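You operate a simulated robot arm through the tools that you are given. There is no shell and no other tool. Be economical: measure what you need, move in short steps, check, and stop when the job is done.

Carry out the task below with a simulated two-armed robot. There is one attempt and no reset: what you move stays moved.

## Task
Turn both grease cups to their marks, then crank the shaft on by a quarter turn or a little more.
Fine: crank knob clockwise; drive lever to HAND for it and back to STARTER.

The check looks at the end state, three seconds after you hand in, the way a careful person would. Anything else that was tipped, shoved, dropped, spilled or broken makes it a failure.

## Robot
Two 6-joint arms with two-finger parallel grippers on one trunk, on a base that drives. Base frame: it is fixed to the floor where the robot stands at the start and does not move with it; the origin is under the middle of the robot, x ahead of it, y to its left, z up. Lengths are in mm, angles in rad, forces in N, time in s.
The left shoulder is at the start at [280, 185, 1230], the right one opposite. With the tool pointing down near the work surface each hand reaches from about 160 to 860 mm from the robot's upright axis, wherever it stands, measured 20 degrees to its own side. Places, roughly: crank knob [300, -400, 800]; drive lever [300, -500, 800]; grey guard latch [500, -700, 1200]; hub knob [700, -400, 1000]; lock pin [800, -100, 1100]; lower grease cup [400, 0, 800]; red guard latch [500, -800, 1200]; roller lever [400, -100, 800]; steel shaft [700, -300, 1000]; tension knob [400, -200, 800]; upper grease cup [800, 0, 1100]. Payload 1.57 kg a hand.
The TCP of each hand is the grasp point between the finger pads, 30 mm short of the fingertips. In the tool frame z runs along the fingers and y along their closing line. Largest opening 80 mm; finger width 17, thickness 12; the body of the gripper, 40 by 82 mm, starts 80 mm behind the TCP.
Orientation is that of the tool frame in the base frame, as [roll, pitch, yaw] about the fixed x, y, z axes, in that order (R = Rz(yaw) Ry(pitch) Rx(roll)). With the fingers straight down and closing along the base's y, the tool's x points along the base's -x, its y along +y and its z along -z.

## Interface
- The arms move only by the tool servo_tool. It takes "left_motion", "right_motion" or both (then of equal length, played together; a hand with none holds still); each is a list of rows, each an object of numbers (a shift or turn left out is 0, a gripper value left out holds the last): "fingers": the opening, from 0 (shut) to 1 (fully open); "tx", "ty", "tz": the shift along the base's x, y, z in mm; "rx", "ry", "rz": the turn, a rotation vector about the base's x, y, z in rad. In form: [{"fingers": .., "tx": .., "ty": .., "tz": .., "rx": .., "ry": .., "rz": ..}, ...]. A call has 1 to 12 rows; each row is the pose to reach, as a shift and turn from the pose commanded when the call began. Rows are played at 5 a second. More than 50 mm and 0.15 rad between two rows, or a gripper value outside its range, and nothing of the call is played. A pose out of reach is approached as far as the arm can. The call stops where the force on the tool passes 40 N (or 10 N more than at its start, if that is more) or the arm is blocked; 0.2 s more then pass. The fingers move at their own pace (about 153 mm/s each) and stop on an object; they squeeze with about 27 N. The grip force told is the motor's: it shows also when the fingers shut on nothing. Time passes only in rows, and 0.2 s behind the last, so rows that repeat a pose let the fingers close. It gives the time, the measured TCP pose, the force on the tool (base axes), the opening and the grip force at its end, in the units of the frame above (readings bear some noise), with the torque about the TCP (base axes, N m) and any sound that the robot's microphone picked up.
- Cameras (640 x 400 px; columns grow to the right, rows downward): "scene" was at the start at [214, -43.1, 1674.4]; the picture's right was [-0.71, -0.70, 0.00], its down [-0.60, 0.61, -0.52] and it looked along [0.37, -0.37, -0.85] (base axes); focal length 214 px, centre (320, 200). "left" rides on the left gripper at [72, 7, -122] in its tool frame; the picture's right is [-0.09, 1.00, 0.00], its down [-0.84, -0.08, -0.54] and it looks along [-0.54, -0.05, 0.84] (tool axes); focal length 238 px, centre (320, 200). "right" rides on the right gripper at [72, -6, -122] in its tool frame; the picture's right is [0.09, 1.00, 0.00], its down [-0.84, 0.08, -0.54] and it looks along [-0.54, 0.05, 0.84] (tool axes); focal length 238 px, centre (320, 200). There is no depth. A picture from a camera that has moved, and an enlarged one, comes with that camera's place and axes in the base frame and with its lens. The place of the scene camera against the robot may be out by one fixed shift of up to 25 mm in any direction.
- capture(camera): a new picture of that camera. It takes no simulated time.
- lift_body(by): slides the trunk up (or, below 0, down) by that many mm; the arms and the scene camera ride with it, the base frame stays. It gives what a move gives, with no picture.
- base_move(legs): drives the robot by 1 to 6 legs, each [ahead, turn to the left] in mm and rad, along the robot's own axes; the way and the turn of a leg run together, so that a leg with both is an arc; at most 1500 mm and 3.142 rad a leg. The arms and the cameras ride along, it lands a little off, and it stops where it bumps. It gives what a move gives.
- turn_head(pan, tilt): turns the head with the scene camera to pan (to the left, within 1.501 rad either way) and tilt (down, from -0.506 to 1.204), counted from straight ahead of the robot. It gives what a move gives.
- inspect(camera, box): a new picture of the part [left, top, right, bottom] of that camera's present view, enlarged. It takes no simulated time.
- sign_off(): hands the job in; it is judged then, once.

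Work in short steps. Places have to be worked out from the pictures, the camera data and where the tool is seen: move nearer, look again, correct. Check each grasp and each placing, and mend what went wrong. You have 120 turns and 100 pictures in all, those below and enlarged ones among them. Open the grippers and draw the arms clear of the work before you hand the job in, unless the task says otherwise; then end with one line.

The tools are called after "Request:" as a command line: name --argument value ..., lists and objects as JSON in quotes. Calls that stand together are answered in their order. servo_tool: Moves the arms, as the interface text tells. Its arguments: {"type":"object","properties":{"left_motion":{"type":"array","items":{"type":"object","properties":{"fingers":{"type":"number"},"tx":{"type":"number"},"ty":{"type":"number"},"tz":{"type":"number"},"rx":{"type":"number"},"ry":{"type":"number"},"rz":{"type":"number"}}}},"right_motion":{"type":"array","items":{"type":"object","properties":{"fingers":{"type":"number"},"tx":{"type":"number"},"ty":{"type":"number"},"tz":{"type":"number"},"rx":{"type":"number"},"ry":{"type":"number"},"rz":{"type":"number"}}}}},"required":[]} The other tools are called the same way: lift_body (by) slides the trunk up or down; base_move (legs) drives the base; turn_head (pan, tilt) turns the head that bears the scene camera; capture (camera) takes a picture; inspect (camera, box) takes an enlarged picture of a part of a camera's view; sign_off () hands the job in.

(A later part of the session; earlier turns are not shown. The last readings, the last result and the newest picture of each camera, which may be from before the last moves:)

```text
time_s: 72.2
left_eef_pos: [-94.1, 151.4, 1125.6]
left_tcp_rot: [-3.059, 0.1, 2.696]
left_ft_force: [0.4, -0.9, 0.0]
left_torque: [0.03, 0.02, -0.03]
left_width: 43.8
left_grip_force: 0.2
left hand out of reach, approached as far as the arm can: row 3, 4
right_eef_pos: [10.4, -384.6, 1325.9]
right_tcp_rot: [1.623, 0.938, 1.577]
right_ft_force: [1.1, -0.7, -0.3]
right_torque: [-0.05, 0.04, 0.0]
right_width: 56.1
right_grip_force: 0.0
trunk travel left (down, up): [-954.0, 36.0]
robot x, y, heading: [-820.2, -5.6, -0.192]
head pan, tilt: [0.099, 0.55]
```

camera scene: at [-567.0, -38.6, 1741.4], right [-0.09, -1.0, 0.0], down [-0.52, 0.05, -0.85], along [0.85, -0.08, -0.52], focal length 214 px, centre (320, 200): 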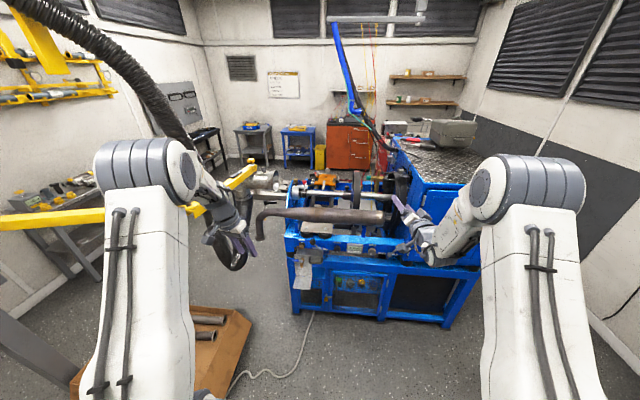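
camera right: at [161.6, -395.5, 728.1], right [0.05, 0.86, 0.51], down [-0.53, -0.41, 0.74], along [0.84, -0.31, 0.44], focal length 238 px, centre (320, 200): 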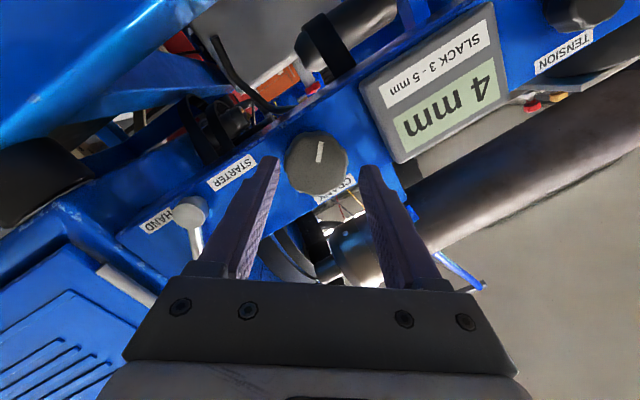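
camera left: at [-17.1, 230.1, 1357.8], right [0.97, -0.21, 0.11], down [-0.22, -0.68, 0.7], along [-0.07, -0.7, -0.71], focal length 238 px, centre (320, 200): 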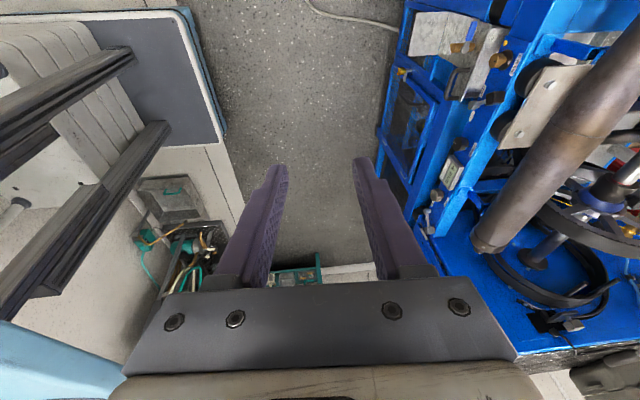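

Request:
servo_tool --left_motion '[{"rz": 0.14}, {"rz": 0.28}, {"rz": 0.4}, {"rx": 0.06, "ry": 0.03, "rz": 0.4}, {"rx": 0.12, "ry": 0.05, "rz": 0.4}]'

Request:
capture --camera "left"

```text
time_s: 73.4
left_eef_pos: [-94.8, 150.6, 1123.8]
left_tcp_rot: [-3.054, 0.103, 3.097]
left_ft_force: [-0.8, -0.1, 0.1]
left_torque: [0.02, -0.02, 0.02]
left_width: 44.1
left_grip_force: 0.1
left hand out of reach, approached as far as the arm can: row 4, 5
right_eef_pos: [9.5, -384.0, 1325.6]
right_tcp_rot: [1.622, 0.939, 1.575]
right_ft_force: [-0.1, -0.1, 0.0]
right_torque: [-0.05, 0.01, 0.02]
right_width: 55.9
right_grip_force: 0.1
trunk travel left (down, up): [-954.0, 36.0]
robot x, y, heading: [-818.8, -4.6, -0.195]
head pan, tilt: [0.099, 0.55]
```

```text
38 pictures are left
camera left: at [-178.2, 172.1, 1237.9], right [0.15, 0.99, -0.08], down [0.77, -0.07, 0.63], along [0.62, -0.15, -0.77], focal length 238 px, centre (320, 200)
```

left: 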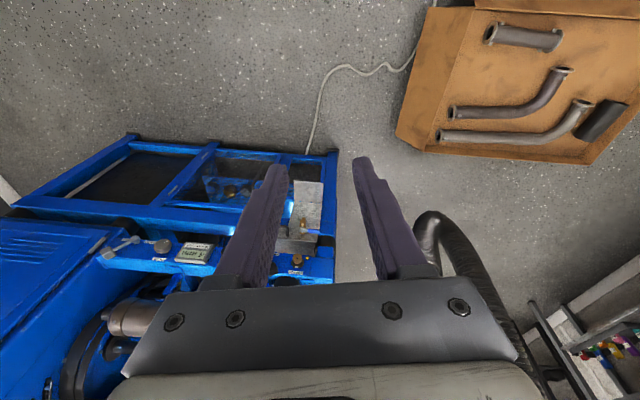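

Tilt is limited at this wide lateral position; I test with the hand more inboard.

Request:
servo_tool --left_motion '[{"tx": -8, "ty": -43}, {"tx": -17, "ty": -90}, {"tx": -17, "ty": -90, "rx": 0.06, "ry": 0.03}, {"tx": -17, "ty": -90, "rx": 0.115, "ry": 0.055}]'

```text
time_s: 74.4
left_eef_pos: [-112.0, 61.3, 1124.4]
left_tcp_rot: [-3.05, 0.107, 3.094]
left_ft_force: [-0.3, 0.4, 0.7]
left_torque: [0.01, -0.05, -0.02]
left_width: 44.2
left_grip_force: 0.0
left hand out of reach, approached as far as the arm can: row 3, 4
right_eef_pos: [9.2, -384.0, 1326.1]
right_tcp_rot: [1.624, 0.938, 1.577]
right_ft_force: [0.7, 0.6, -0.3]
right_torque: [-0.01, -0.01, -0.01]
right_width: 55.8
right_grip_force: 0.0
trunk travel left (down, up): [-954.0, 36.0]
robot x, y, heading: [-817.0, -4.2, -0.192]
head pan, tilt: [0.099, 0.55]
```

Request:
servo_tool --left_motion '[{"rx": 0.08}, {}, {"ry": 0.08}, {}, {"tx": 30}, {"tx": 30, "rx": 0.08}, {"tx": -20}, {"tx": -20, "rx": 0.08, "ry": 0.05}, {"tz": -30}, {"tz": -30, "rx": 0.08, "ry": 0.05}, {}]'

```text
time_s: 76.8
left_eef_pos: [-112.3, 61.9, 1124.7]
left_tcp_rot: [-3.05, 0.107, 3.095]
left_ft_force: [0.7, -0.4, -0.7]
left_torque: [0.03, -0.05, 0.01]
left_width: 44.1
left_grip_force: 0.0
left hand out of reach, approached as far as the arm can: row 1, 3, 5, 6, 8, 10
right_eef_pos: [9.9, -384.6, 1326.6]
right_tcp_rot: [1.623, 0.94, 1.576]
right_ft_force: [-0.2, -0.2, 0.8]
right_torque: [0.01, -0.02, 0.0]
right_width: 55.9
right_grip_force: 0.0
trunk travel left (down, up): [-954.0, 36.0]
robot x, y, heading: [-820.5, -0.6, -0.192]
head pan, tilt: [0.099, 0.55]
```

At a reach boundary here; pull the hand nearer to the trunk and straighten.

Request:
servo_tool --left_motion '[{"tx": -45, "ty": 8}, {"tx": -90, "ty": 16}, {"tx": -135, "ty": 25}, {"tx": -135, "ty": 25, "rx": 0.06, "ry": 0.05}, {"tx": -135, "ty": 25, "rx": 0.1, "ry": 0.1}]'

Request:
capture --camera "scene"

```text
time_s: 78.0
left_eef_pos: [-250.1, 78.5, 1122.2]
left_tcp_rot: [-3.081, 0.052, 3.09]
left_ft_force: [-0.6, -0.7, -1.0]
left_torque: [0.01, 0.0, 0.0]
left_width: 43.8
left_grip_force: 0.1
left hand out of reach, approached as far as the arm can: row 3, 5
right_eef_pos: [10.5, -384.0, 1324.8]
right_tcp_rot: [1.624, 0.939, 1.576]
right_ft_force: [0.4, 0.1, -0.9]
right_torque: [-0.01, -0.02, 0.02]
right_width: 55.9
right_grip_force: 0.1
trunk travel left (down, up): [-954.0, 36.0]
robot x, y, heading: [-822.0, -3.2, -0.19]
head pan, tilt: [0.099, 0.55]
```

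```text
37 pictures are left
camera scene: at [-566.9, -38.7, 1741.4], right [-0.09, -1.0, 0.0], down [-0.52, 0.05, -0.85], along [0.85, -0.08, -0.52], focal length 214 px, centre (320, 200)
```

scene: 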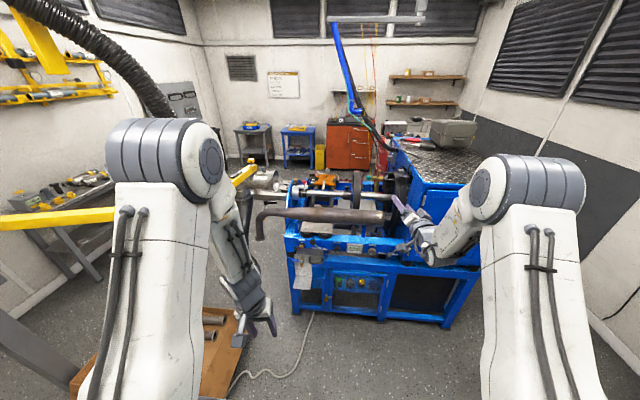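

Left is good enough. The right hand would meet the hanging hose (≈(808,-385,1500)) when I drive in, so I fold it back: rotate it down and draw it toward the trunk.

Request:
servo_tool --right_motion '[{"tx": -30, "ty": 0, "rx": 0.025, "ry": 0.13}, {"tx": -60, "rx": 0.05, "ry": 0.26}, {"tx": -90, "rx": 0.075, "ry": 0.39}, {"tx": -120, "rx": 0.1, "ry": 0.52}, {"tx": -150, "rx": 0.125, "ry": 0.65}, {"tx": -180, "rx": 0.15, "ry": 0.78}, {"tx": -215, "rx": 0.175, "ry": 0.91}, {"tx": -250, "rx": 0.2, "ry": 1.04}, {"tx": -290, "rx": 0.225, "ry": 1.17}, {"tx": -330, "rx": 0.225, "ry": 1.17}, {"tx": -370, "rx": 0.225, "ry": 1.17}]'

Request:
lift_body --by 35

Request:
capture --camera "scene"

```text
time_s: 80.4
left_eef_pos: [-248.5, 79.6, 1121.3]
left_tcp_rot: [-3.08, 0.051, 3.091]
left_ft_force: [-0.9, -0.6, 0.7]
left_torque: [0.0, 0.0, -0.01]
left_width: 44.1
left_grip_force: 0.0
right_eef_pos: [-361.3, -382.7, 1325.3]
right_tcp_rot: [2.814, 0.194, 2.319]
right_ft_force: [-0.3, 0.1, 0.2]
right_torque: [0.04, 0.01, 0.01]
right_width: 56.1
right_grip_force: 0.1
trunk travel left (down, up): [-954.0, 36.0]
robot x, y, heading: [-821.8, -6.1, -0.197]
head pan, tilt: [0.099, 0.55]
```

```text
time_s: 81.2
left_eef_pos: [-249.7, 78.9, 1156.6]
left_tcp_rot: [-3.083, 0.049, 3.09]
left_ft_force: [0.5, -0.1, -1.1]
left_torque: [0.0, 0.02, 0.0]
left_width: 44.1
left_grip_force: 0.0
right_eef_pos: [-360.9, -384.3, 1359.6]
right_tcp_rot: [2.816, 0.192, 2.322]
right_ft_force: [0.5, 1.0, 0.5]
right_torque: [0.0, 0.01, -0.03]
right_width: 56.1
right_grip_force: 0.0
trunk travel left (down, up): [-989.0, 1.0]
robot x, y, heading: [-820.1, -6.0, -0.198]
head pan, tilt: [0.099, 0.55]
```

```text
36 pictures are left
camera scene: at [-566.6, -38.7, 1776.3], right [-0.09, -1.0, 0.0], down [-0.52, 0.05, -0.85], along [0.85, -0.08, -0.52], focal length 214 px, centre (320, 200)
```

scene: 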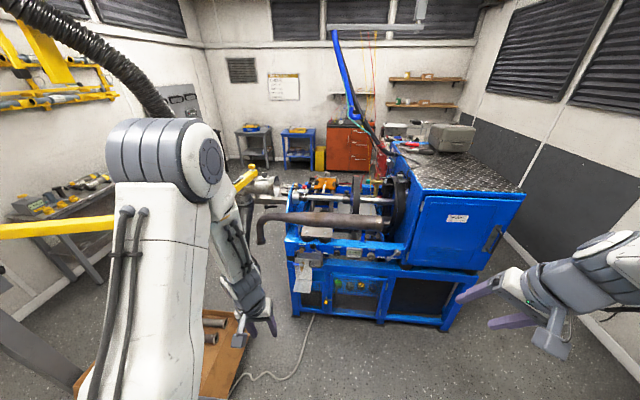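

Now steer: turn left 0.11, drive 450, check clearances.

Request:
base_move --legs '[[0, 0.11], [450, 0]]'

Request:
capture --camera "scene"

```text
time_s: 84.5
left_eef_pos: [191.1, 103.7, 1155.4]
left_tcp_rot: [-3.081, 0.052, -3.082]
left_ft_force: [-0.2, -0.6, 0.1]
left_torque: [0.03, 0.01, 0.01]
left_width: 43.9
left_grip_force: 0.2
right_eef_pos: [131.2, -369.5, 1358.9]
right_tcp_rot: [2.815, 0.193, 2.432]
right_ft_force: [-0.7, 0.2, 0.6]
right_torque: [0.01, 0.05, 0.0]
right_width: 55.9
right_grip_force: 0.0
trunk travel left (down, up): [-989.0, 1.0]
robot x, y, heading: [-362.2, -41.1, -0.08]
head pan, tilt: [0.099, 0.55]
```

```text
35 pictures are left
camera scene: at [-111.1, -49.2, 1776.3], right [0.02, -1.0, 0.0], down [-0.52, -0.01, -0.85], along [0.85, 0.01, -0.52], focal length 214 px, centre (320, 200)
```

scene: 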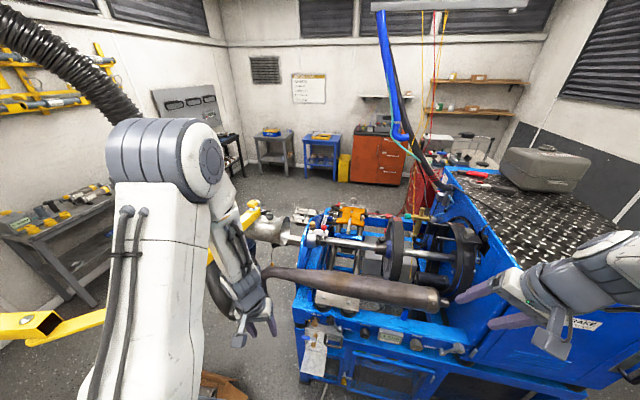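

Clear. Drive 355 mm more.

Request:
base_move --legs '[[355, 0]]'

Request:
capture --camera "left"

Request:
capture --camera "scene"

```text
time_s: 86.8
left_eef_pos: [543.4, 74.1, 1156.3]
left_tcp_rot: [-3.077, 0.049, -3.079]
left_ft_force: [-0.1, 0.7, 0.5]
left_torque: [-0.01, -0.02, 0.01]
left_width: 44.1
left_grip_force: 0.1
right_eef_pos: [485.7, -398.4, 1359.7]
right_tcp_rot: [2.816, 0.194, 2.431]
right_ft_force: [0.6, 0.0, -0.3]
right_torque: [-0.02, 0.01, -0.02]
right_width: 55.9
right_grip_force: 0.1
trunk travel left (down, up): [-989.0, 1.0]
robot x, y, heading: [-11.9, -73.3, -0.083]
head pan, tilt: [0.099, 0.55]
```

```text
34 pictures are left
camera left: at [466.2, 83.6, 1274.2], right [0.03, 1.0, -0.06], down [0.81, 0.0, 0.59], along [0.59, -0.07, -0.81], focal length 238 px, centre (320, 200)
```

left: 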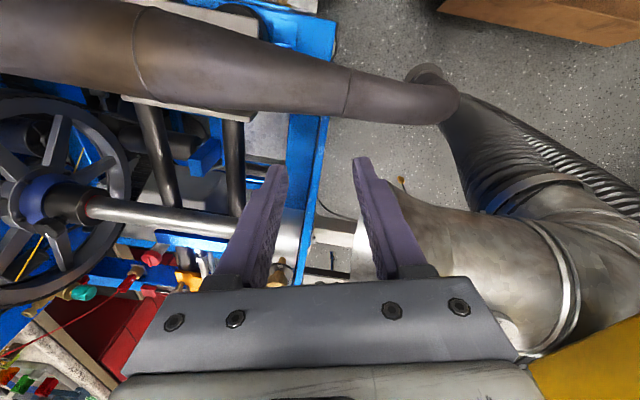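

```text
33 pictures are left
camera scene: at [242.8, -78.6, 1776.3], right [0.02, -1.0, 0.0], down [-0.52, -0.01, -0.85], along [0.85, 0.01, -0.52], focal length 214 px, centre (320, 200)
```

scene: 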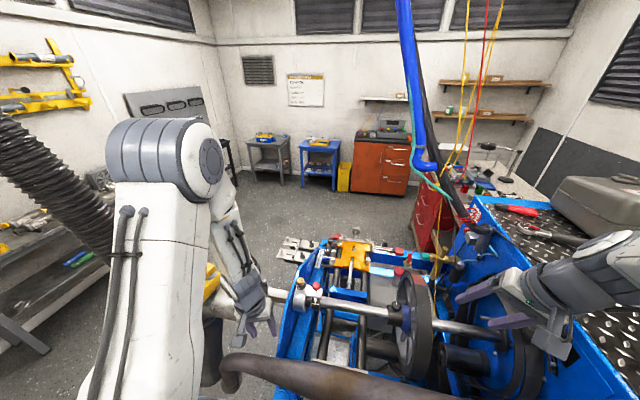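

Zoom on upper cup.

Request:
inspect --camera "scene" --box '[270, 260, 350, 320]'

```text
6.67 times, centred on (310, 290) of scene
camera zoom: at [242.8, -78.6, 1776.3], right [0.02, -1.0, 0.0], down [-0.52, -0.01, -0.85], along [0.85, 0.01, -0.52], focal length 1430 px, centre (387, -400)
```

zoom: 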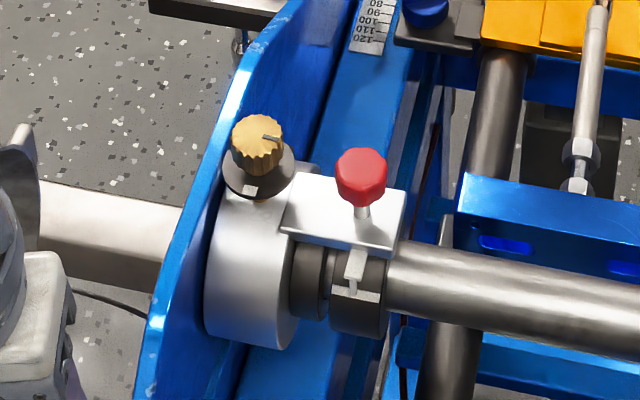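

Upper cup is ≈ (776,-2,1047) after correcting for scene-camera bias; its notch must go clockwise (from above) to the white mark on the robot side. Move the left hand sideways for a direct view of it.

Request:
servo_tool --left_motion '[{"ty": -38, "tz": 15}, {"ty": -76, "tz": 30}]'

Request:
inspect --camera "left" --box '[220, 180, 420, 300]'

```text
time_s: 87.4
left_eef_pos: [549.8, 11.8, 1179.1]
left_tcp_rot: [-3.048, 0.088, -3.08]
left_ft_force: [0.3, -0.8, -0.1]
left_torque: [0.01, 0.03, -0.01]
left_width: 44.1
left_grip_force: 0.0
left hand out of reach, approached as far as the arm can: row 2
right_eef_pos: [486.1, -397.7, 1360.6]
right_tcp_rot: [2.815, 0.193, 2.431]
right_ft_force: [0.2, 0.4, -0.2]
right_torque: [0.0, 0.01, 0.03]
right_width: 56.0
right_grip_force: 0.2
trunk travel left (down, up): [-989.0, 1.0]
robot x, y, heading: [-12.2, -71.3, -0.082]
head pan, tilt: [0.099, 0.55]
```

```text
3.20 times, centred on (320, 240) of left
camera zoom: at [467.0, 24.9, 1294.1], right [0.04, 1.0, -0.08], down [0.78, 0.02, 0.62], along [0.62, -0.09, -0.78], focal length 763 px, centre (320, 72)
```

zoom: 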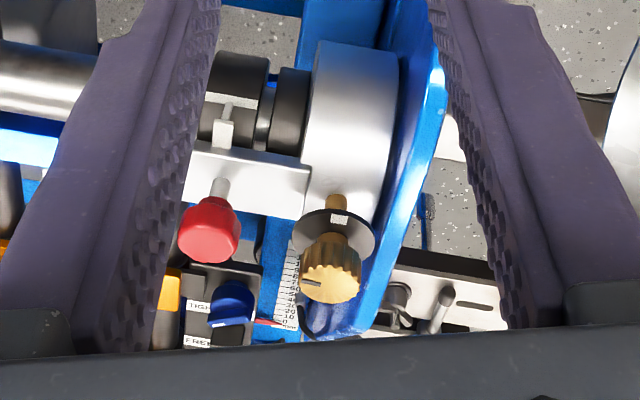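

Direct view: cap ≈ (752,-1,1086), notch 90° from mark; fingers at 44 mm clear the red pin at any angle. Move over it at tip height ≈1120.

Request:
servo_tool --left_motion '[{"tx": 40, "ty": -2, "tz": -6}, {"tx": 80, "ty": -4, "tz": -12}, {"tx": 120, "ty": -6, "tz": -18}, {"tx": 160, "ty": -8, "tz": -24}, {"tx": 185, "ty": -10, "tz": -27}]'

Request:
capture --camera "left"

```text
time_s: 88.6
left_eef_pos: [713.7, 29.6, 1142.0]
left_tcp_rot: [-3.021, 0.066, -3.094]
left_ft_force: [-0.2, 0.5, 0.0]
left_torque: [0.02, 0.0, 0.03]
left_width: 43.8
left_grip_force: 0.1
left hand out of reach, approached as far as the arm can: row 1, 2, 3, 4, 5
right_eef_pos: [485.1, -397.2, 1361.1]
right_tcp_rot: [2.815, 0.193, 2.431]
right_ft_force: [-0.7, -0.6, 0.3]
right_torque: [0.0, -0.02, 0.02]
right_width: 55.9
right_grip_force: 0.0
trunk travel left (down, up): [-989.0, 1.0]
robot x, y, heading: [-12.4, -74.5, -0.079]
head pan, tilt: [0.099, 0.55]
```

```text
30 pictures are left
camera left: at [633.7, 47.4, 1257.9], right [0.05, 0.99, -0.11], down [0.8, 0.03, 0.6], along [0.6, -0.12, -0.79], focal length 238 px, centre (320, 200)
```

left: 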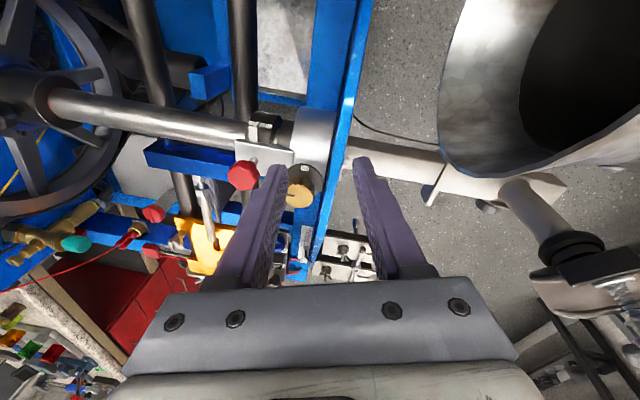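

Cup refined to (760,2,1081). The arm resists going right/forward; I use the base: turn right 0.033 rad and advance 20 mm.

Request:
base_move --legs '[[20, -0.033]]'

Request:
servo_tool --left_motion '[{"tx": 10, "tz": -8}, {"tx": 20, "tz": -14}]'

Request:
capture --camera "left"

```text
time_s: 89.4
left_eef_pos: [736.7, 2.7, 1142.5]
left_tcp_rot: [-3.022, 0.067, -3.125]
left_ft_force: [0.5, 0.5, 0.4]
left_torque: [0.0, -0.02, 0.0]
left_width: 44.0
left_grip_force: 0.0
right_eef_pos: [494.7, -416.8, 1359.8]
right_tcp_rot: [2.816, 0.192, 2.398]
right_ft_force: [-0.4, -1.1, 0.0]
right_torque: [0.03, -0.05, -0.03]
right_width: 56.1
right_grip_force: 0.1
trunk travel left (down, up): [-989.0, 1.0]
robot x, y, heading: [9.2, -75.8, -0.118]
head pan, tilt: [0.099, 0.55]
```

```text
time_s: 90.0
left_eef_pos: [758.4, 2.7, 1128.5]
left_tcp_rot: [-3.017, 0.069, -3.123]
left_ft_force: [0.1, 0.2, -0.2]
left_torque: [-0.02, -0.03, 0.0]
left_width: 44.1
left_grip_force: 0.1
right_eef_pos: [494.8, -416.9, 1361.1]
right_tcp_rot: [2.815, 0.194, 2.399]
right_ft_force: [-0.2, -0.3, 0.4]
right_torque: [0.0, -0.02, 0.0]
right_width: 55.8
right_grip_force: 0.1
trunk travel left (down, up): [-989.0, 1.0]
robot x, y, heading: [6.8, -71.2, -0.119]
head pan, tilt: [0.099, 0.55]
```

```text
29 pictures are left
camera left: at [677.2, 23.1, 1243.5], right [0.08, 0.99, -0.12], down [0.8, 0.01, 0.6], along [0.6, -0.14, -0.79], focal length 238 px, centre (320, 200)
```

left: 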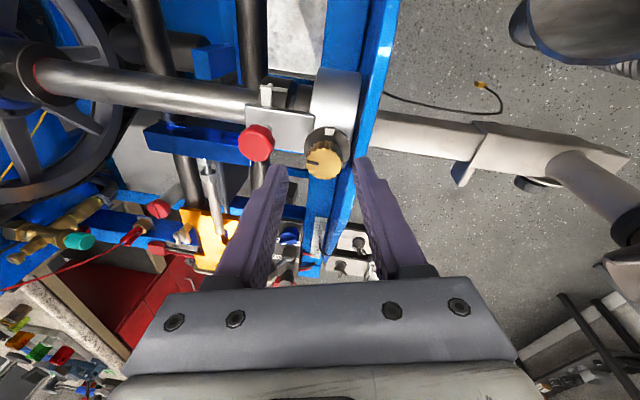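

Aligned: tips at (760.6,-1,1099), cap (762,1,~1078). Lower in small steps by 28 mm and close.

Request:
servo_tool --left_motion '[{"tx": 1, "ty": 1, "tz": -10}, {"tx": 1, "ty": 2, "tz": -20}, {"tx": 1, "ty": 2, "tz": -29}, {"tx": 1, "ty": 2, "tz": -29}]'

Request:
inspect --camera "left" --box '[220, 90, 420, 230]'

```text
time_s: 91.0
left_eef_pos: [759.1, 6.0, 1100.1]
left_tcp_rot: [-3.021, 0.067, -3.126]
left_ft_force: [-0.1, -0.1, -0.1]
left_torque: [-0.01, 0.03, 0.0]
left_width: 44.1
left_grip_force: 0.2
right_eef_pos: [494.1, -417.1, 1360.1]
right_tcp_rot: [2.815, 0.193, 2.399]
right_ft_force: [0.2, -0.3, 0.1]
right_torque: [0.0, 0.0, 0.02]
right_width: 56.3
right_grip_force: 0.1
trunk travel left (down, up): [-989.0, 1.0]
robot x, y, heading: [8.2, -74.1, -0.116]
head pan, tilt: [0.099, 0.55]
```

```text
2.86 times, centred on (320, 160) of left
camera zoom: at [678.9, 24.9, 1215.2], right [0.08, 0.99, -0.11], down [0.8, 0.0, 0.6], along [0.6, -0.14, -0.79], focal length 681 px, centre (320, 314)
```

zoom: 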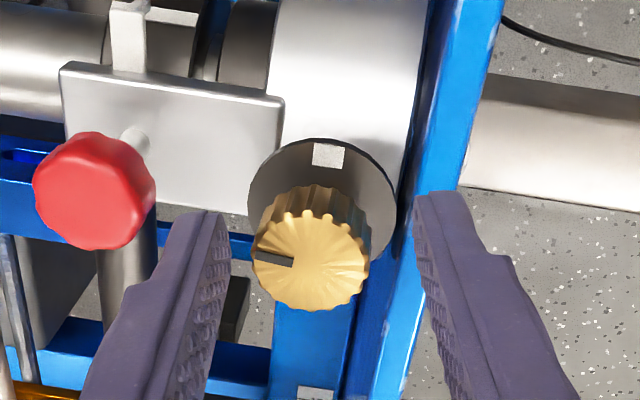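

Tips flank the cap properly. Close.

Request:
servo_tool --left_motion '[{"ty": -1, "fingers": 0}, {"ty": -1}, {"ty": -1}]'

```text
time_s: 91.8
left_eef_pos: [758.6, 2.6, 1099.2]
left_tcp_rot: [-3.021, 0.065, -3.129]
left_ft_force: [1.5, -18.3, 2.3]
left_torque: [-0.46, 0.16, -0.2]
left_width: 27.4
left_grip_force: 38.9
right_eef_pos: [494.7, -419.2, 1360.0]
right_tcp_rot: [2.812, 0.194, 2.395]
right_ft_force: [-0.6, 1.5, 0.1]
right_torque: [0.01, -0.01, -0.02]
right_width: 56.2
right_grip_force: 0.1
trunk travel left (down, up): [-989.0, 1.0]
robot x, y, heading: [13.1, -72.6, -0.117]
head pan, tilt: [0.099, 0.55]
```

Gripped; relieve the side load by 2 mm and begin turning clockwise (seen from above) about vertical.

Request:
servo_tool --left_motion '[{"ty": -2}, {"ty": -2, "rz": -0.13}, {"ty": -2, "rz": -0.26}, {"ty": -2, "rz": -0.39}, {"ty": -2, "rz": -0.52}]'

```text
time_s: 93.0
left_eef_pos: [762.5, 6.5, 1099.0]
left_tcp_rot: [-3.026, 0.073, 2.637]
left_ft_force: [16.2, 34.0, 8.8]
left_torque: [1.52, 0.1, 0.42]
left_width: 27.5
left_grip_force: 38.1
right_eef_pos: [495.2, -414.5, 1360.1]
right_tcp_rot: [2.814, 0.193, 2.398]
right_ft_force: [0.1, 0.9, -0.8]
right_torque: [-0.01, -0.01, 0.0]
right_width: 55.9
right_grip_force: 0.1
trunk travel left (down, up): [-989.0, 1.0]
robot x, y, heading: [8.6, -71.5, -0.113]
head pan, tilt: [0.099, 0.55]
```

Turning follows (0.52 rad). Side force shows the centre is ~4 mm off; relieve by shifting +y/+x and continue.

Request:
servo_tool --left_motion '[{"tx": 2, "ty": 4}, {"tx": 2, "ty": 4, "rz": -0.1}, {"tx": 2, "ty": 4, "rz": -0.22}, {"tx": 2, "ty": 4, "rz": -0.34}]'

Request:
inspect --camera "left" --box '[230, 80, 430, 230]'

```text
time_s: 94.0
left_eef_pos: [764.7, 9.1, 1099.7]
left_tcp_rot: [-3.031, 0.095, 2.3]
left_ft_force: [29.8, 27.6, 20.1]
left_torque: [1.32, -0.62, 0.46]
left_width: 27.6
left_grip_force: 38.1
left hand out of reach, approached as far as the arm can: row 4
right_eef_pos: [495.5, -414.3, 1360.0]
right_tcp_rot: [2.814, 0.194, 2.396]
right_ft_force: [-0.4, 0.2, -0.1]
right_torque: [0.01, -0.01, 0.03]
right_width: 55.9
right_grip_force: 0.1
trunk travel left (down, up): [-989.0, 1.0]
robot x, y, heading: [9.0, -71.5, -0.119]
head pan, tilt: [0.099, 0.55]
```

```text
2.67 times, centred on (330, 155) of left
camera zoom: at [723.7, 84.3, 1212.8], right [0.81, 0.58, -0.1], down [0.51, -0.59, 0.62], along [0.31, -0.55, -0.78], focal length 636 px, centre (293, 320)
```

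zoom: 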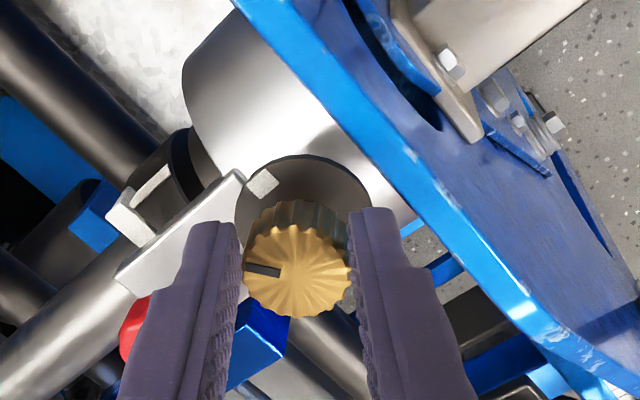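

The data show the cap's axis is ≈ (768,-3), i.e. I held it 7 mm off the pads' middle. Release, rotate back around it, and re-centre.

Request:
servo_tool --left_motion '[{"fingers": 0.55}, {"fingers": 0.55}, {"rz": 0.14}, {"rz": 0.28}, {"rz": 0.42}, {"rz": 0.56}, {"rz": 0.7}]'

Request:
inspect --camera "left" --box '[220, 80, 420, 230]'

```text
time_s: 95.6
left_eef_pos: [754.5, 6.2, 1097.5]
left_tcp_rot: [-3.022, 0.067, 3.0]
left_ft_force: [0.1, 0.4, -0.1]
left_torque: [0.04, -0.01, -0.01]
left_width: 44.1
left_grip_force: 0.1
right_eef_pos: [496.0, -416.4, 1361.1]
right_tcp_rot: [2.814, 0.193, 2.399]
right_ft_force: [-0.8, -0.2, 0.1]
right_torque: [-0.01, -0.04, 0.0]
right_width: 56.2
right_grip_force: 0.1
trunk travel left (down, up): [-989.0, 1.0]
robot x, y, heading: [8.6, -75.2, -0.115]
head pan, tilt: [0.099, 0.55]
```

```text
2.67 times, centred on (320, 155) of left
camera zoom: at [679.3, 38.3, 1212.4], right [0.24, 0.96, -0.11], down [0.79, -0.12, 0.6], along [0.57, -0.23, -0.79], focal length 636 px, centre (320, 320)
```

zoom: 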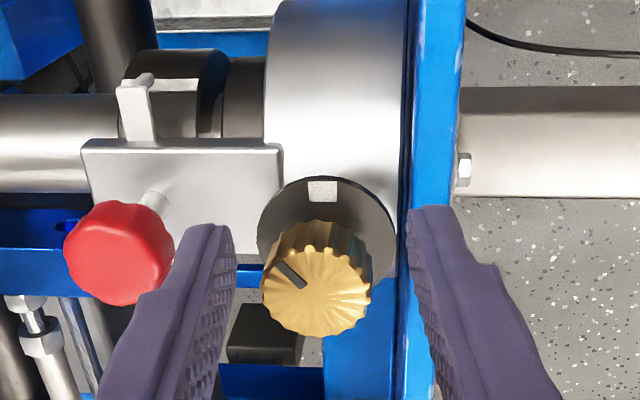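

Notch now 49° short of the mark. Rotate hand back a bit more, shift (+8,-3.6) to centre on the cap, and regrip.

Request:
servo_tool --left_motion '[{"tx": 3, "ty": -1, "rz": 0.12}, {"tx": 6, "ty": -2.5, "rz": 0.24}, {"tx": 8.2, "ty": -3.6, "rz": 0.35}, {"tx": 8.2, "ty": -3.6, "rz": 0.35, "fingers": 0}, {"tx": 8.2, "ty": -3.6, "rz": 0.35}, {"tx": 8.2, "ty": -3.6, "rz": 0.35}]'

```text
time_s: 96.6
left_eef_pos: [744.2, 9.9, 1090.7]
left_tcp_rot: [-2.996, 0.054, -2.953]
left_ft_force: [-18.8, -28.4, 13.4]
left_torque: [-0.96, 0.36, -0.55]
left_width: 0.1
left_grip_force: 22.0
left hand out of reach, approached as far as the arm can: row 2, 3, 4
right_eef_pos: [491.9, -418.8, 1360.7]
right_tcp_rot: [2.814, 0.193, 2.395]
right_ft_force: [-0.1, 1.0, 0.0]
right_torque: [-0.07, 0.01, -0.02]
right_width: 55.9
right_grip_force: 0.0
trunk travel left (down, up): [-989.0, 1.0]
robot x, y, heading: [6.8, -73.5, -0.119]
head pan, tilt: [0.099, 0.55]
stopped in row 4 (left hand): the force on the tool passed its limit at 49 N (the readings are from after the stop); the commanded pose is now the measured one
```

Drifted off the cap due to reach; look at the situation.

Request:
inspect --camera "left" --box '[220, 80, 420, 230]'

```text
2.67 times, centred on (320, 155) of left
camera zoom: at [662.5, 19.6, 1206.2], right [-0.08, 0.99, -0.14], down [0.79, 0.15, 0.59], along [0.6, -0.06, -0.79], focal length 636 px, centre (320, 320)
```

zoom: 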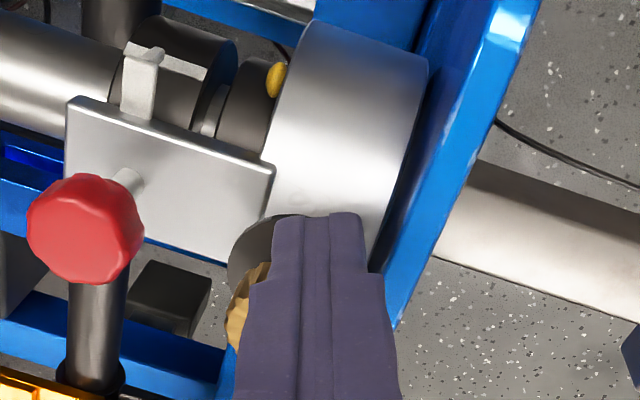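

A grease bead has appeared on the bearing. Fingers are closed beside the cap; raise them clear straight away and look.

Request:
servo_tool --left_motion '[{"tx": -5, "ty": -2, "tz": 5}, {"tx": -10, "ty": -2, "tz": 25}, {"tx": -15, "ty": -2, "tz": 50}, {"tx": -15, "ty": -2, "tz": 50, "fingers": 0.55}, {"tx": -15, "ty": -2, "tz": 50}]'

Request:
inspect --camera "left" --box '[220, 100, 420, 250]'

```text
time_s: 97.8
left_eef_pos: [730.9, 15.3, 1136.9]
left_tcp_rot: [-2.985, 0.069, -2.953]
left_ft_force: [0.8, -0.3, 0.2]
left_torque: [0.02, 0.01, -0.02]
left_width: 43.9
left_grip_force: 0.1
left hand out of reach, approached as far as the arm can: row 3, 4, 5
right_eef_pos: [494.2, -417.4, 1360.0]
right_tcp_rot: [2.815, 0.191, 2.395]
right_ft_force: [-0.5, 0.1, 0.1]
right_torque: [0.0, 0.03, 0.01]
right_width: 55.8
right_grip_force: 0.1
trunk travel left (down, up): [-989.0, 1.0]
robot x, y, heading: [4.6, -73.2, -0.115]
head pan, tilt: [0.099, 0.55]
```

```text
2.67 times, centred on (320, 175) of left
camera zoom: at [646.9, 26.0, 1251.0], right [-0.08, 0.99, -0.15], down [0.78, 0.16, 0.6], along [0.62, -0.07, -0.78], focal length 636 px, centre (320, 267)
```

zoom: 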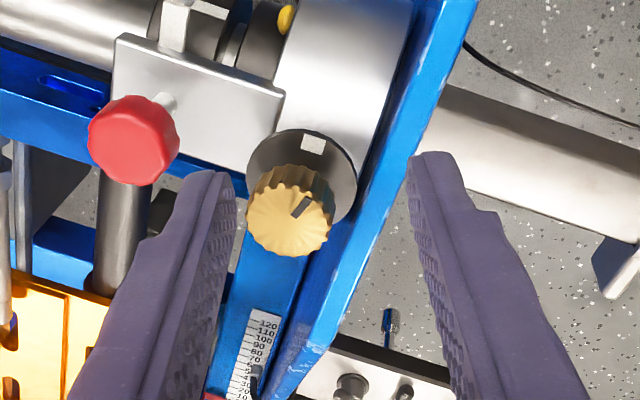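

The stray closing dragged the cap ~19° past the mark; I'll turn it back. Advance base 15 mm for reach, spin the hand to a comfortable angle and centre above the cap (765,0).

Request:
base_move --legs '[[15, 0]]'

Request:
servo_tool --left_motion '[{"tx": 3, "ty": -2, "rz": -0.14}, {"tx": 7, "ty": -4, "rz": -0.28}, {"tx": 11, "ty": -6, "rz": -0.42}, {"tx": 15, "ty": -8, "rz": -0.55}, {"tx": 19, "ty": -9.5, "tz": -5, "rz": -0.68}]'

Request:
capture --camera "left"

```text
time_s: 98.5
left_eef_pos: [744.6, 14.4, 1137.1]
left_tcp_rot: [-2.985, 0.069, -2.954]
left_ft_force: [0.1, -0.1, 0.2]
left_torque: [0.01, 0.01, 0.0]
left_width: 44.2
left_grip_force: 0.1
right_eef_pos: [508.1, -419.8, 1360.2]
right_tcp_rot: [2.816, 0.194, 2.395]
right_ft_force: [0.5, 0.5, 0.0]
right_torque: [0.04, -0.02, -0.01]
right_width: 56.1
right_grip_force: 0.1
trunk travel left (down, up): [-989.0, 1.0]
robot x, y, heading: [22.2, -75.9, -0.12]
head pan, tilt: [0.099, 0.55]
```

```text
time_s: 99.7
left_eef_pos: [764.2, 4.2, 1131.3]
left_tcp_rot: [-2.984, 0.069, 2.648]
left_ft_force: [0.1, -0.7, 0.0]
left_torque: [0.0, -0.01, -0.01]
left_width: 44.0
left_grip_force: 0.1
right_eef_pos: [507.7, -419.5, 1360.1]
right_tcp_rot: [2.816, 0.194, 2.393]
right_ft_force: [-0.6, 0.0, -0.7]
right_torque: [0.02, 0.02, 0.0]
right_width: 56.0
right_grip_force: 0.1
trunk travel left (down, up): [-989.0, 1.0]
robot x, y, heading: [23.4, -77.2, -0.116]
head pan, tilt: [0.099, 0.55]
```

```text
23 pictures are left
camera left: at [706.0, 65.0, 1245.8], right [0.56, 0.82, -0.15], down [0.71, -0.37, 0.6], along [0.44, -0.44, -0.78], focal length 238 px, centre (320, 200)
```

left: 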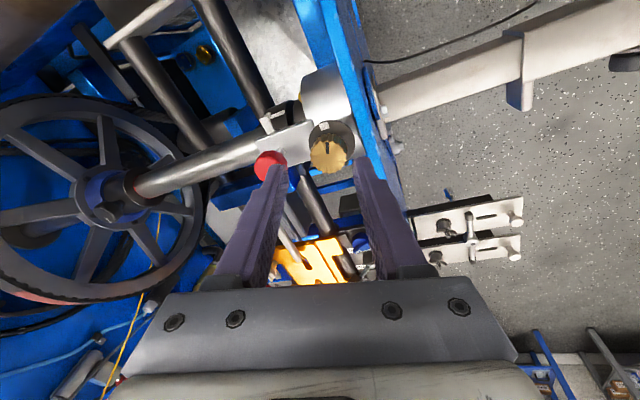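

Reachable now. Shift slightly (+2.5 y), lower 32 mm, close on the cap.

Request:
servo_tool --left_motion '[{"ty": 2.5, "tz": -11}, {"ty": 2.5, "tz": -22}, {"ty": 2.5, "tz": -32}, {"ty": 2.5, "tz": -32, "fingers": 0}, {"ty": 2.5, "tz": -32}, {"ty": 2.5, "tz": -32}]'

Request:
inspect --camera "left" --box '[230, 80, 430, 230]'

```text
time_s: 101.1
left_eef_pos: [763.4, 6.1, 1098.5]
left_tcp_rot: [-2.983, 0.068, 2.65]
left_ft_force: [-3.2, -1.2, 0.5]
left_torque: [0.15, -0.04, -0.05]
left_width: 28.2
left_grip_force: 38.7
right_eef_pos: [508.1, -419.2, 1359.8]
right_tcp_rot: [2.815, 0.194, 2.395]
right_ft_force: [0.0, 0.3, -0.9]
right_torque: [0.01, 0.02, -0.02]
right_width: 56.0
right_grip_force: 0.0
trunk travel left (down, up): [-989.0, 1.0]
robot x, y, heading: [24.4, -77.6, -0.118]
head pan, tilt: [0.099, 0.55]
```

```text
2.67 times, centred on (330, 155) of left
camera zoom: at [705.6, 67.1, 1213.3], right [0.55, 0.82, -0.15], down [0.71, -0.37, 0.6], along [0.44, -0.44, -0.78], focal length 636 px, centre (293, 320)
```

zoom: 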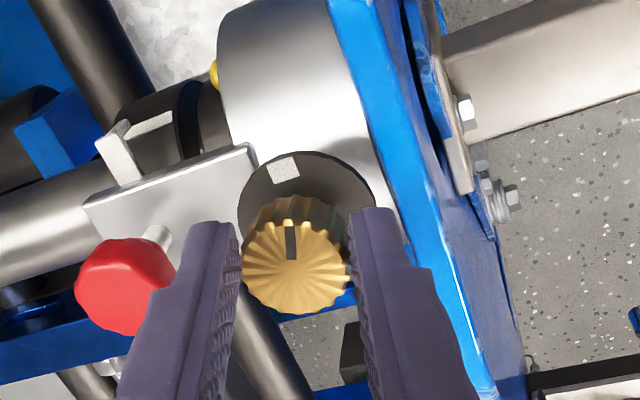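

Perfect centred grip. Notch is ~18° past the mark; turn back counter-clockwise 0.32 rad.

Request:
servo_tool --left_motion '[{"tx": -0.4, "rz": 0.11}, {"tx": -0.8, "rz": 0.22}, {"tx": -1.3, "rz": 0.32}, {"tx": -1.3, "rz": 0.32}]'

Request:
inspect --camera "left" --box '[250, 90, 390, 210]'

```text
time_s: 102.1
left_eef_pos: [762.5, 4.5, 1098.4]
left_tcp_rot: [-2.983, 0.064, 2.973]
left_ft_force: [-8.6, -19.8, -9.5]
left_torque: [-0.36, -0.14, -0.2]
left_width: 28.0
left_grip_force: 38.2
right_eef_pos: [507.4, -421.0, 1359.7]
right_tcp_rot: [2.814, 0.194, 2.395]
right_ft_force: [0.2, 0.3, 0.8]
right_torque: [-0.01, -0.01, -0.02]
right_width: 55.9
right_grip_force: 0.1
trunk travel left (down, up): [-989.0, 1.0]
robot x, y, heading: [21.8, -75.5, -0.125]
head pan, tilt: [0.099, 0.55]
```

```text
3.33 times, centred on (320, 150) of left
camera zoom: at [687.7, 43.6, 1213.6], right [0.27, 0.95, -0.15], down [0.79, -0.13, 0.6], along [0.55, -0.28, -0.79], focal length 794 px, centre (320, 367)
```

zoom: 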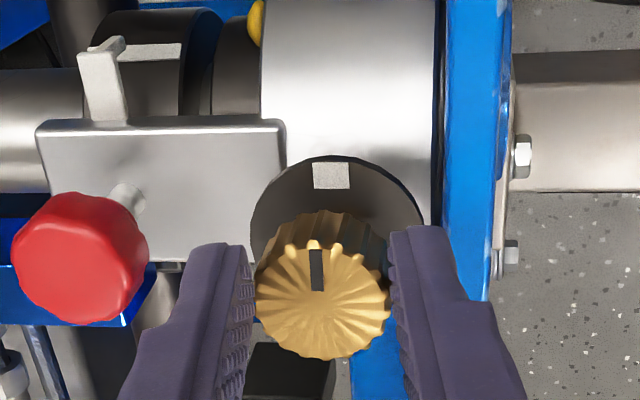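

The notch parallels the mark now. Release, lift clear and verify.

Request:
servo_tool --left_motion '[{"fingers": 0.55}, {"fingers": 0.55}, {"tz": 15}, {"tz": 30}]'

Request:
inspect --camera "left" --box '[250, 90, 390, 210]'

```text
time_s: 103.1
left_eef_pos: [762.1, 6.5, 1127.9]
left_tcp_rot: [-2.983, 0.067, 2.971]
left_ft_force: [-0.3, -0.1, -0.5]
left_torque: [0.01, 0.01, 0.03]
left_width: 44.2
left_grip_force: 0.1
right_eef_pos: [509.1, -419.5, 1360.1]
right_tcp_rot: [2.815, 0.194, 2.395]
right_ft_force: [0.7, -0.4, 0.9]
right_torque: [0.0, -0.05, -0.01]
right_width: 56.1
right_grip_force: 0.0
trunk travel left (down, up): [-989.0, 1.0]
robot x, y, heading: [19.9, -77.9, -0.121]
head pan, tilt: [0.099, 0.55]
```

```text
3.33 times, centred on (320, 150) of left
camera zoom: at [688.4, 45.5, 1243.5], right [0.27, 0.95, -0.15], down [0.79, -0.13, 0.6], along [0.55, -0.28, -0.78], focal length 794 px, centre (320, 367)
```

zoom: 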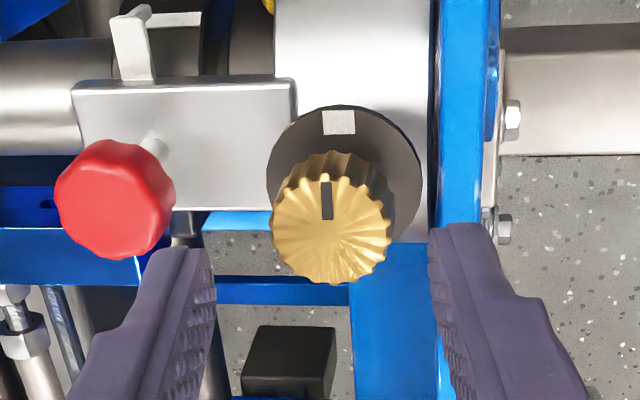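

Upper cup is on its mark. Now raise the left hand clear and drive back the way I came.

Request:
servo_tool --left_motion '[{"tx": -20, "tz": 20}, {"tx": -45, "tz": 40}, {"tx": -70, "tz": 50}]'

Request:
base_move --legs '[[-60, 0], [0, 0.04], [-740, 0], [0, -0.113]]'

Request:
lift_body --by -35

Request:
servo_tool --right_motion '[{"tx": 40}, {"tx": 80}, {"tx": 120, "rx": -0.025, "ry": -0.13}, {"tx": 155, "rx": -0.05, "ry": -0.26}, {"tx": 190, "rx": -0.075, "ry": -0.39}, {"tx": 220, "rx": -0.1, "ry": -0.52}, {"tx": 250, "rx": -0.125, "ry": -0.65}, {"tx": 280, "rx": -0.15, "ry": -0.78}, {"tx": 310, "rx": -0.175, "ry": -0.91}, {"tx": 340, "rx": -0.2, "ry": -1.04}, {"tx": 370, "rx": -0.225, "ry": -1.17}]'

```text
time_s: 103.9
left_eef_pos: [691.7, 6.9, 1179.5]
left_tcp_rot: [-2.984, 0.067, 2.968]
left_ft_force: [-0.5, 1.0, 0.1]
left_torque: [-0.01, 0.02, 0.01]
left_width: 43.9
left_grip_force: 0.2
right_eef_pos: [509.1, -420.3, 1360.0]
right_tcp_rot: [2.814, 0.194, 2.396]
right_ft_force: [0.3, -0.5, 0.1]
right_torque: [0.01, -0.01, 0.01]
right_width: 55.9
right_grip_force: 0.0
trunk travel left (down, up): [-989.0, 1.0]
robot x, y, heading: [22.4, -74.4, -0.121]
head pan, tilt: [0.099, 0.55]
```

```text
time_s: 109.4
left_eef_pos: [-95.5, 24.6, 1178.8]
left_tcp_rot: [-2.985, 0.067, 2.906]
left_ft_force: [-0.5, 1.1, 0.4]
left_torque: [-0.02, 0.0, 0.01]
left_width: 44.2
left_grip_force: 0.1
right_eef_pos: [-306.2, -388.0, 1359.0]
right_tcp_rot: [2.812, 0.193, 2.331]
right_ft_force: [0.7, -1.3, 0.6]
right_torque: [-0.01, 0.01, -0.02]
right_width: 55.9
right_grip_force: 0.1
trunk travel left (down, up): [-989.0, 1.0]
robot x, y, heading: [-765.9, -14.1, -0.184]
head pan, tilt: [0.099, 0.55]
```

```text
time_s: 110.2
left_eef_pos: [-96.4, 25.3, 1145.4]
left_tcp_rot: [-2.984, 0.069, 2.906]
left_ft_force: [0.1, -0.6, 0.2]
left_torque: [0.05, -0.01, 0.02]
left_width: 44.1
left_grip_force: 0.1
right_eef_pos: [-305.6, -389.4, 1324.9]
right_tcp_rot: [2.815, 0.193, 2.33]
right_ft_force: [-0.8, -0.4, 0.6]
right_torque: [0.02, 0.01, 0.02]
right_width: 56.1
right_grip_force: 0.1
trunk travel left (down, up): [-954.0, 36.0]
robot x, y, heading: [-769.7, -13.8, -0.183]
head pan, tilt: [0.099, 0.55]
```

```text
time_s: 112.6
left_eef_pos: [-94.3, 25.2, 1142.6]
left_tcp_rot: [-2.984, 0.068, 2.907]
left_ft_force: [-0.1, -0.3, -0.6]
left_torque: [-0.02, -0.01, 0.0]
left_width: 44.0
left_grip_force: 0.1
right_eef_pos: [64.5, -388.0, 1324.7]
right_tcp_rot: [1.623, 0.95, 1.58]
right_ft_force: [0.6, -0.4, 0.3]
right_torque: [-0.03, -0.03, 0.05]
right_width: 56.1
right_grip_force: 0.0
trunk travel left (down, up): [-954.0, 36.0]
robot x, y, heading: [-771.7, -16.2, -0.181]
head pan, tilt: [0.099, 0.55]
```

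Right hand orientation restored. Back off 60 mm, square up, then lower the trunk to crank height.

Request:
base_move --legs '[[-60, -0.01]]'

Request:
lift_body --by -340

Request:
lift_body --by -200

Request:
capture --camera "right"

```text
time_s: 113.6
left_eef_pos: [-154.6, 29.9, 1145.8]
left_tcp_rot: [-2.985, 0.068, 2.895]
left_ft_force: [-1.2, 0.8, 0.4]
left_torque: [0.01, 0.0, 0.01]
left_width: 44.0
left_grip_force: 0.1
right_eef_pos: [-0.9, -385.0, 1324.8]
right_tcp_rot: [1.626, 0.949, 1.575]
right_ft_force: [-0.2, -0.7, -0.3]
right_torque: [-0.02, -0.01, 0.0]
right_width: 55.7
right_grip_force: 0.0
trunk travel left (down, up): [-954.0, 36.0]
robot x, y, heading: [-829.1, -5.3, -0.194]
head pan, tilt: [0.099, 0.55]
```

```text
time_s: 116.9
left_eef_pos: [-153.9, 30.5, 804.8]
left_tcp_rot: [-2.985, 0.067, 2.895]
left_ft_force: [-0.1, -0.1, -0.3]
left_torque: [-0.02, 0.03, -0.01]
left_width: 44.1
left_grip_force: 0.0
right_eef_pos: [0.3, -385.1, 986.2]
right_tcp_rot: [1.627, 0.949, 1.572]
right_ft_force: [1.0, 0.0, 0.3]
right_torque: [-0.03, -0.01, -0.01]
right_width: 56.0
right_grip_force: 0.1
trunk travel left (down, up): [-614.0, 376.0]
robot x, y, heading: [-830.1, -3.0, -0.196]
head pan, tilt: [0.099, 0.55]
```

```text
time_s: 119.1
left_eef_pos: [-154.4, 30.3, 604.4]
left_tcp_rot: [-2.986, 0.067, 2.895]
left_ft_force: [-0.1, 0.9, 0.3]
left_torque: [0.05, 0.02, 0.0]
left_width: 43.8
left_grip_force: 0.1
right_eef_pos: [0.9, -384.4, 785.8]
right_tcp_rot: [1.626, 0.949, 1.572]
right_ft_force: [-0.2, 0.0, 0.3]
right_torque: [0.0, -0.01, -0.01]
right_width: 56.1
right_grip_force: 0.0
trunk travel left (down, up): [-414.0, 576.0]
robot x, y, heading: [-827.5, -0.6, -0.195]
head pan, tilt: [0.099, 0.55]
```

```text
19 pictures are left
camera right: at [-120.2, -342.8, 727.5], right [0.05, 0.86, 0.5], down [-0.54, -0.4, 0.74], along [0.84, -0.31, 0.44], focal length 238 px, centre (320, 200)
```

right: 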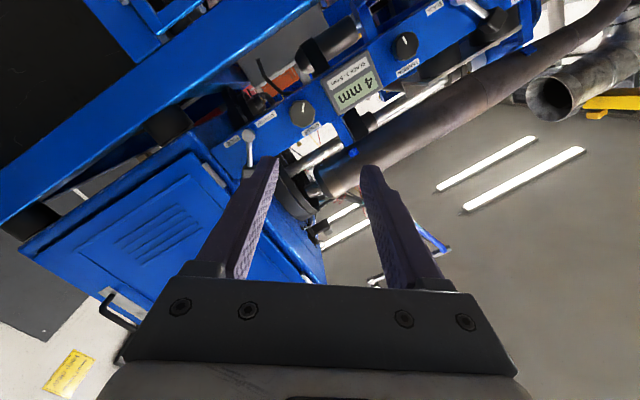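

Hand lat −377, z 786: nearly lined up. Drive forward 270 mm and check.

Request:
base_move --legs '[[270, 0]]'

Request:
capture --camera "right"

```text
time_s: 121.0
left_eef_pos: [111.9, -23.9, 604.6]
left_tcp_rot: [-2.985, 0.069, 2.893]
left_ft_force: [-0.5, -0.1, -0.2]
left_torque: [-0.01, -0.01, -0.04]
left_width: 44.0
left_grip_force: 0.1
right_eef_pos: [266.9, -439.1, 785.1]
right_tcp_rot: [1.626, 0.949, 1.57]
right_ft_force: [-0.8, 0.3, -0.1]
right_torque: [0.04, -0.01, -0.01]
right_width: 55.8
right_grip_force: 0.0
trunk travel left (down, up): [-414.0, 576.0]
robot x, y, heading: [-563.5, -56.0, -0.198]
head pan, tilt: [0.099, 0.55]
```

```text
18 pictures are left
camera right: at [146.2, -396.5, 727.4], right [0.06, 0.86, 0.5], down [-0.54, -0.4, 0.74], along [0.84, -0.31, 0.44], focal length 238 px, centre (320, 200)
```

right: 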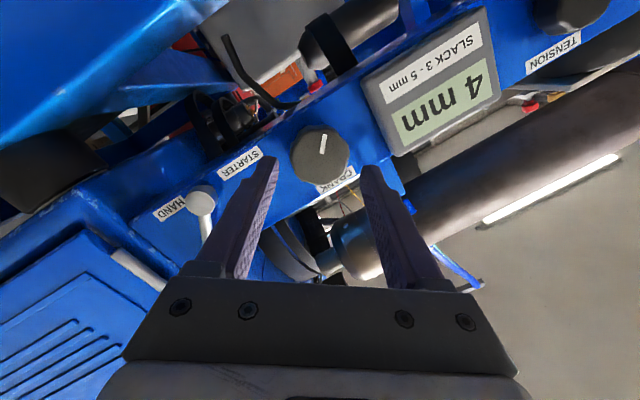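

Shift hand 5 mm left, drive in 38 mm and close on the knob.

Request:
servo_tool --right_motion '[{"tx": 1, "ty": 5.5}, {"tx": 1, "ty": 5.5}]'

Request:
base_move --legs '[[38, 0]]'

Request:
servo_tool --right_motion '[{"fingers": 0}, {"fingers": 0}, {"fingers": 0}]'

Request:
turn_head --pan -0.05 --tilt 0.2

Request:
inspect --camera "scene" --box '[215, 170, 425, 300]'

```text
time_s: 121.6
left_eef_pos: [112.4, -23.4, 604.9]
left_tcp_rot: [-2.985, 0.067, 2.894]
left_ft_force: [-0.2, -0.5, 0.2]
left_torque: [0.04, 0.0, 0.02]
left_width: 44.0
left_grip_force: 0.0
right_eef_pos: [268.3, -432.5, 785.9]
right_tcp_rot: [1.626, 0.95, 1.571]
right_ft_force: [-0.2, 0.5, 0.1]
right_torque: [-0.02, -0.02, 0.05]
right_width: 56.0
right_grip_force: 0.1
trunk travel left (down, up): [-414.0, 576.0]
robot x, y, heading: [-561.2, -53.0, -0.197]
head pan, tilt: [0.099, 0.55]
```

```text
time_s: 122.5
left_eef_pos: [151.0, -30.7, 604.9]
left_tcp_rot: [-2.985, 0.068, 2.895]
left_ft_force: [0.5, -0.2, -0.3]
left_torque: [-0.03, 0.0, -0.01]
left_width: 43.8
left_grip_force: 0.0
right_eef_pos: [305.6, -441.5, 785.5]
right_tcp_rot: [1.626, 0.95, 1.571]
right_ft_force: [0.0, -0.4, 0.2]
right_torque: [0.01, 0.0, 0.02]
right_width: 55.9
right_grip_force: 0.0
trunk travel left (down, up): [-414.0, 576.0]
robot x, y, heading: [-524.7, -63.6, -0.194]
head pan, tilt: [0.099, 0.55]
```

```text
time_s: 123.3
left_eef_pos: [150.5, -31.0, 603.5]
left_tcp_rot: [-2.984, 0.069, 2.894]
left_ft_force: [0.1, 0.6, 0.1]
left_torque: [0.0, 0.03, -0.01]
left_width: 43.9
left_grip_force: 0.0
right_eef_pos: [306.5, -442.1, 784.0]
right_tcp_rot: [1.63, 0.948, 1.57]
right_ft_force: [4.1, -6.0, -4.9]
right_torque: [-0.01, 0.48, -0.87]
right_width: 47.6
right_grip_force: 45.3
trunk travel left (down, up): [-414.0, 576.0]
robot x, y, heading: [-524.1, -63.7, -0.198]
head pan, tilt: [0.099, 0.55]
```

```text
time_s: 124.1
left_eef_pos: [150.7, -31.0, 605.0]
left_tcp_rot: [-2.983, 0.068, 2.895]
left_ft_force: [-0.6, -0.4, 0.2]
left_torque: [0.01, -0.01, -0.06]
left_width: 43.9
left_grip_force: 0.0
right_eef_pos: [305.0, -441.8, 785.5]
right_tcp_rot: [1.628, 0.948, 1.572]
right_ft_force: [4.0, -10.2, -6.2]
right_torque: [-0.02, 0.51, -0.75]
right_width: 47.7
right_grip_force: 45.2
trunk travel left (down, up): [-414.0, 576.0]
robot x, y, heading: [-521.2, -62.9, -0.195]
head pan, tilt: [-0.051, 0.201]
```

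```text
3.05 times, centred on (320, 235) of scene
camera zoom: at [-269.8, -111.9, 1233.4], right [-0.24, -0.97, 0.0], down [-0.19, 0.05, -0.98], along [0.95, -0.24, -0.2], focal length 654 px, centre (320, 93)
```

zoom: 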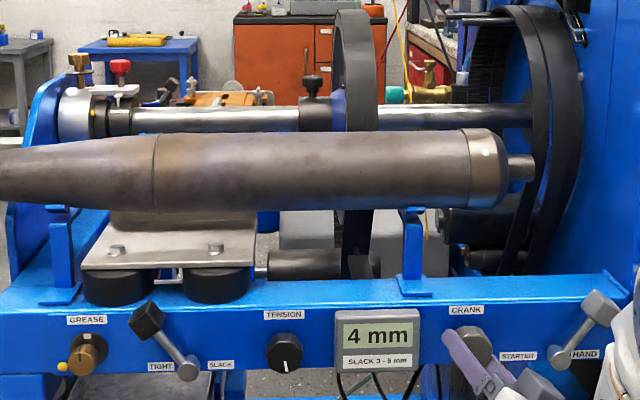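

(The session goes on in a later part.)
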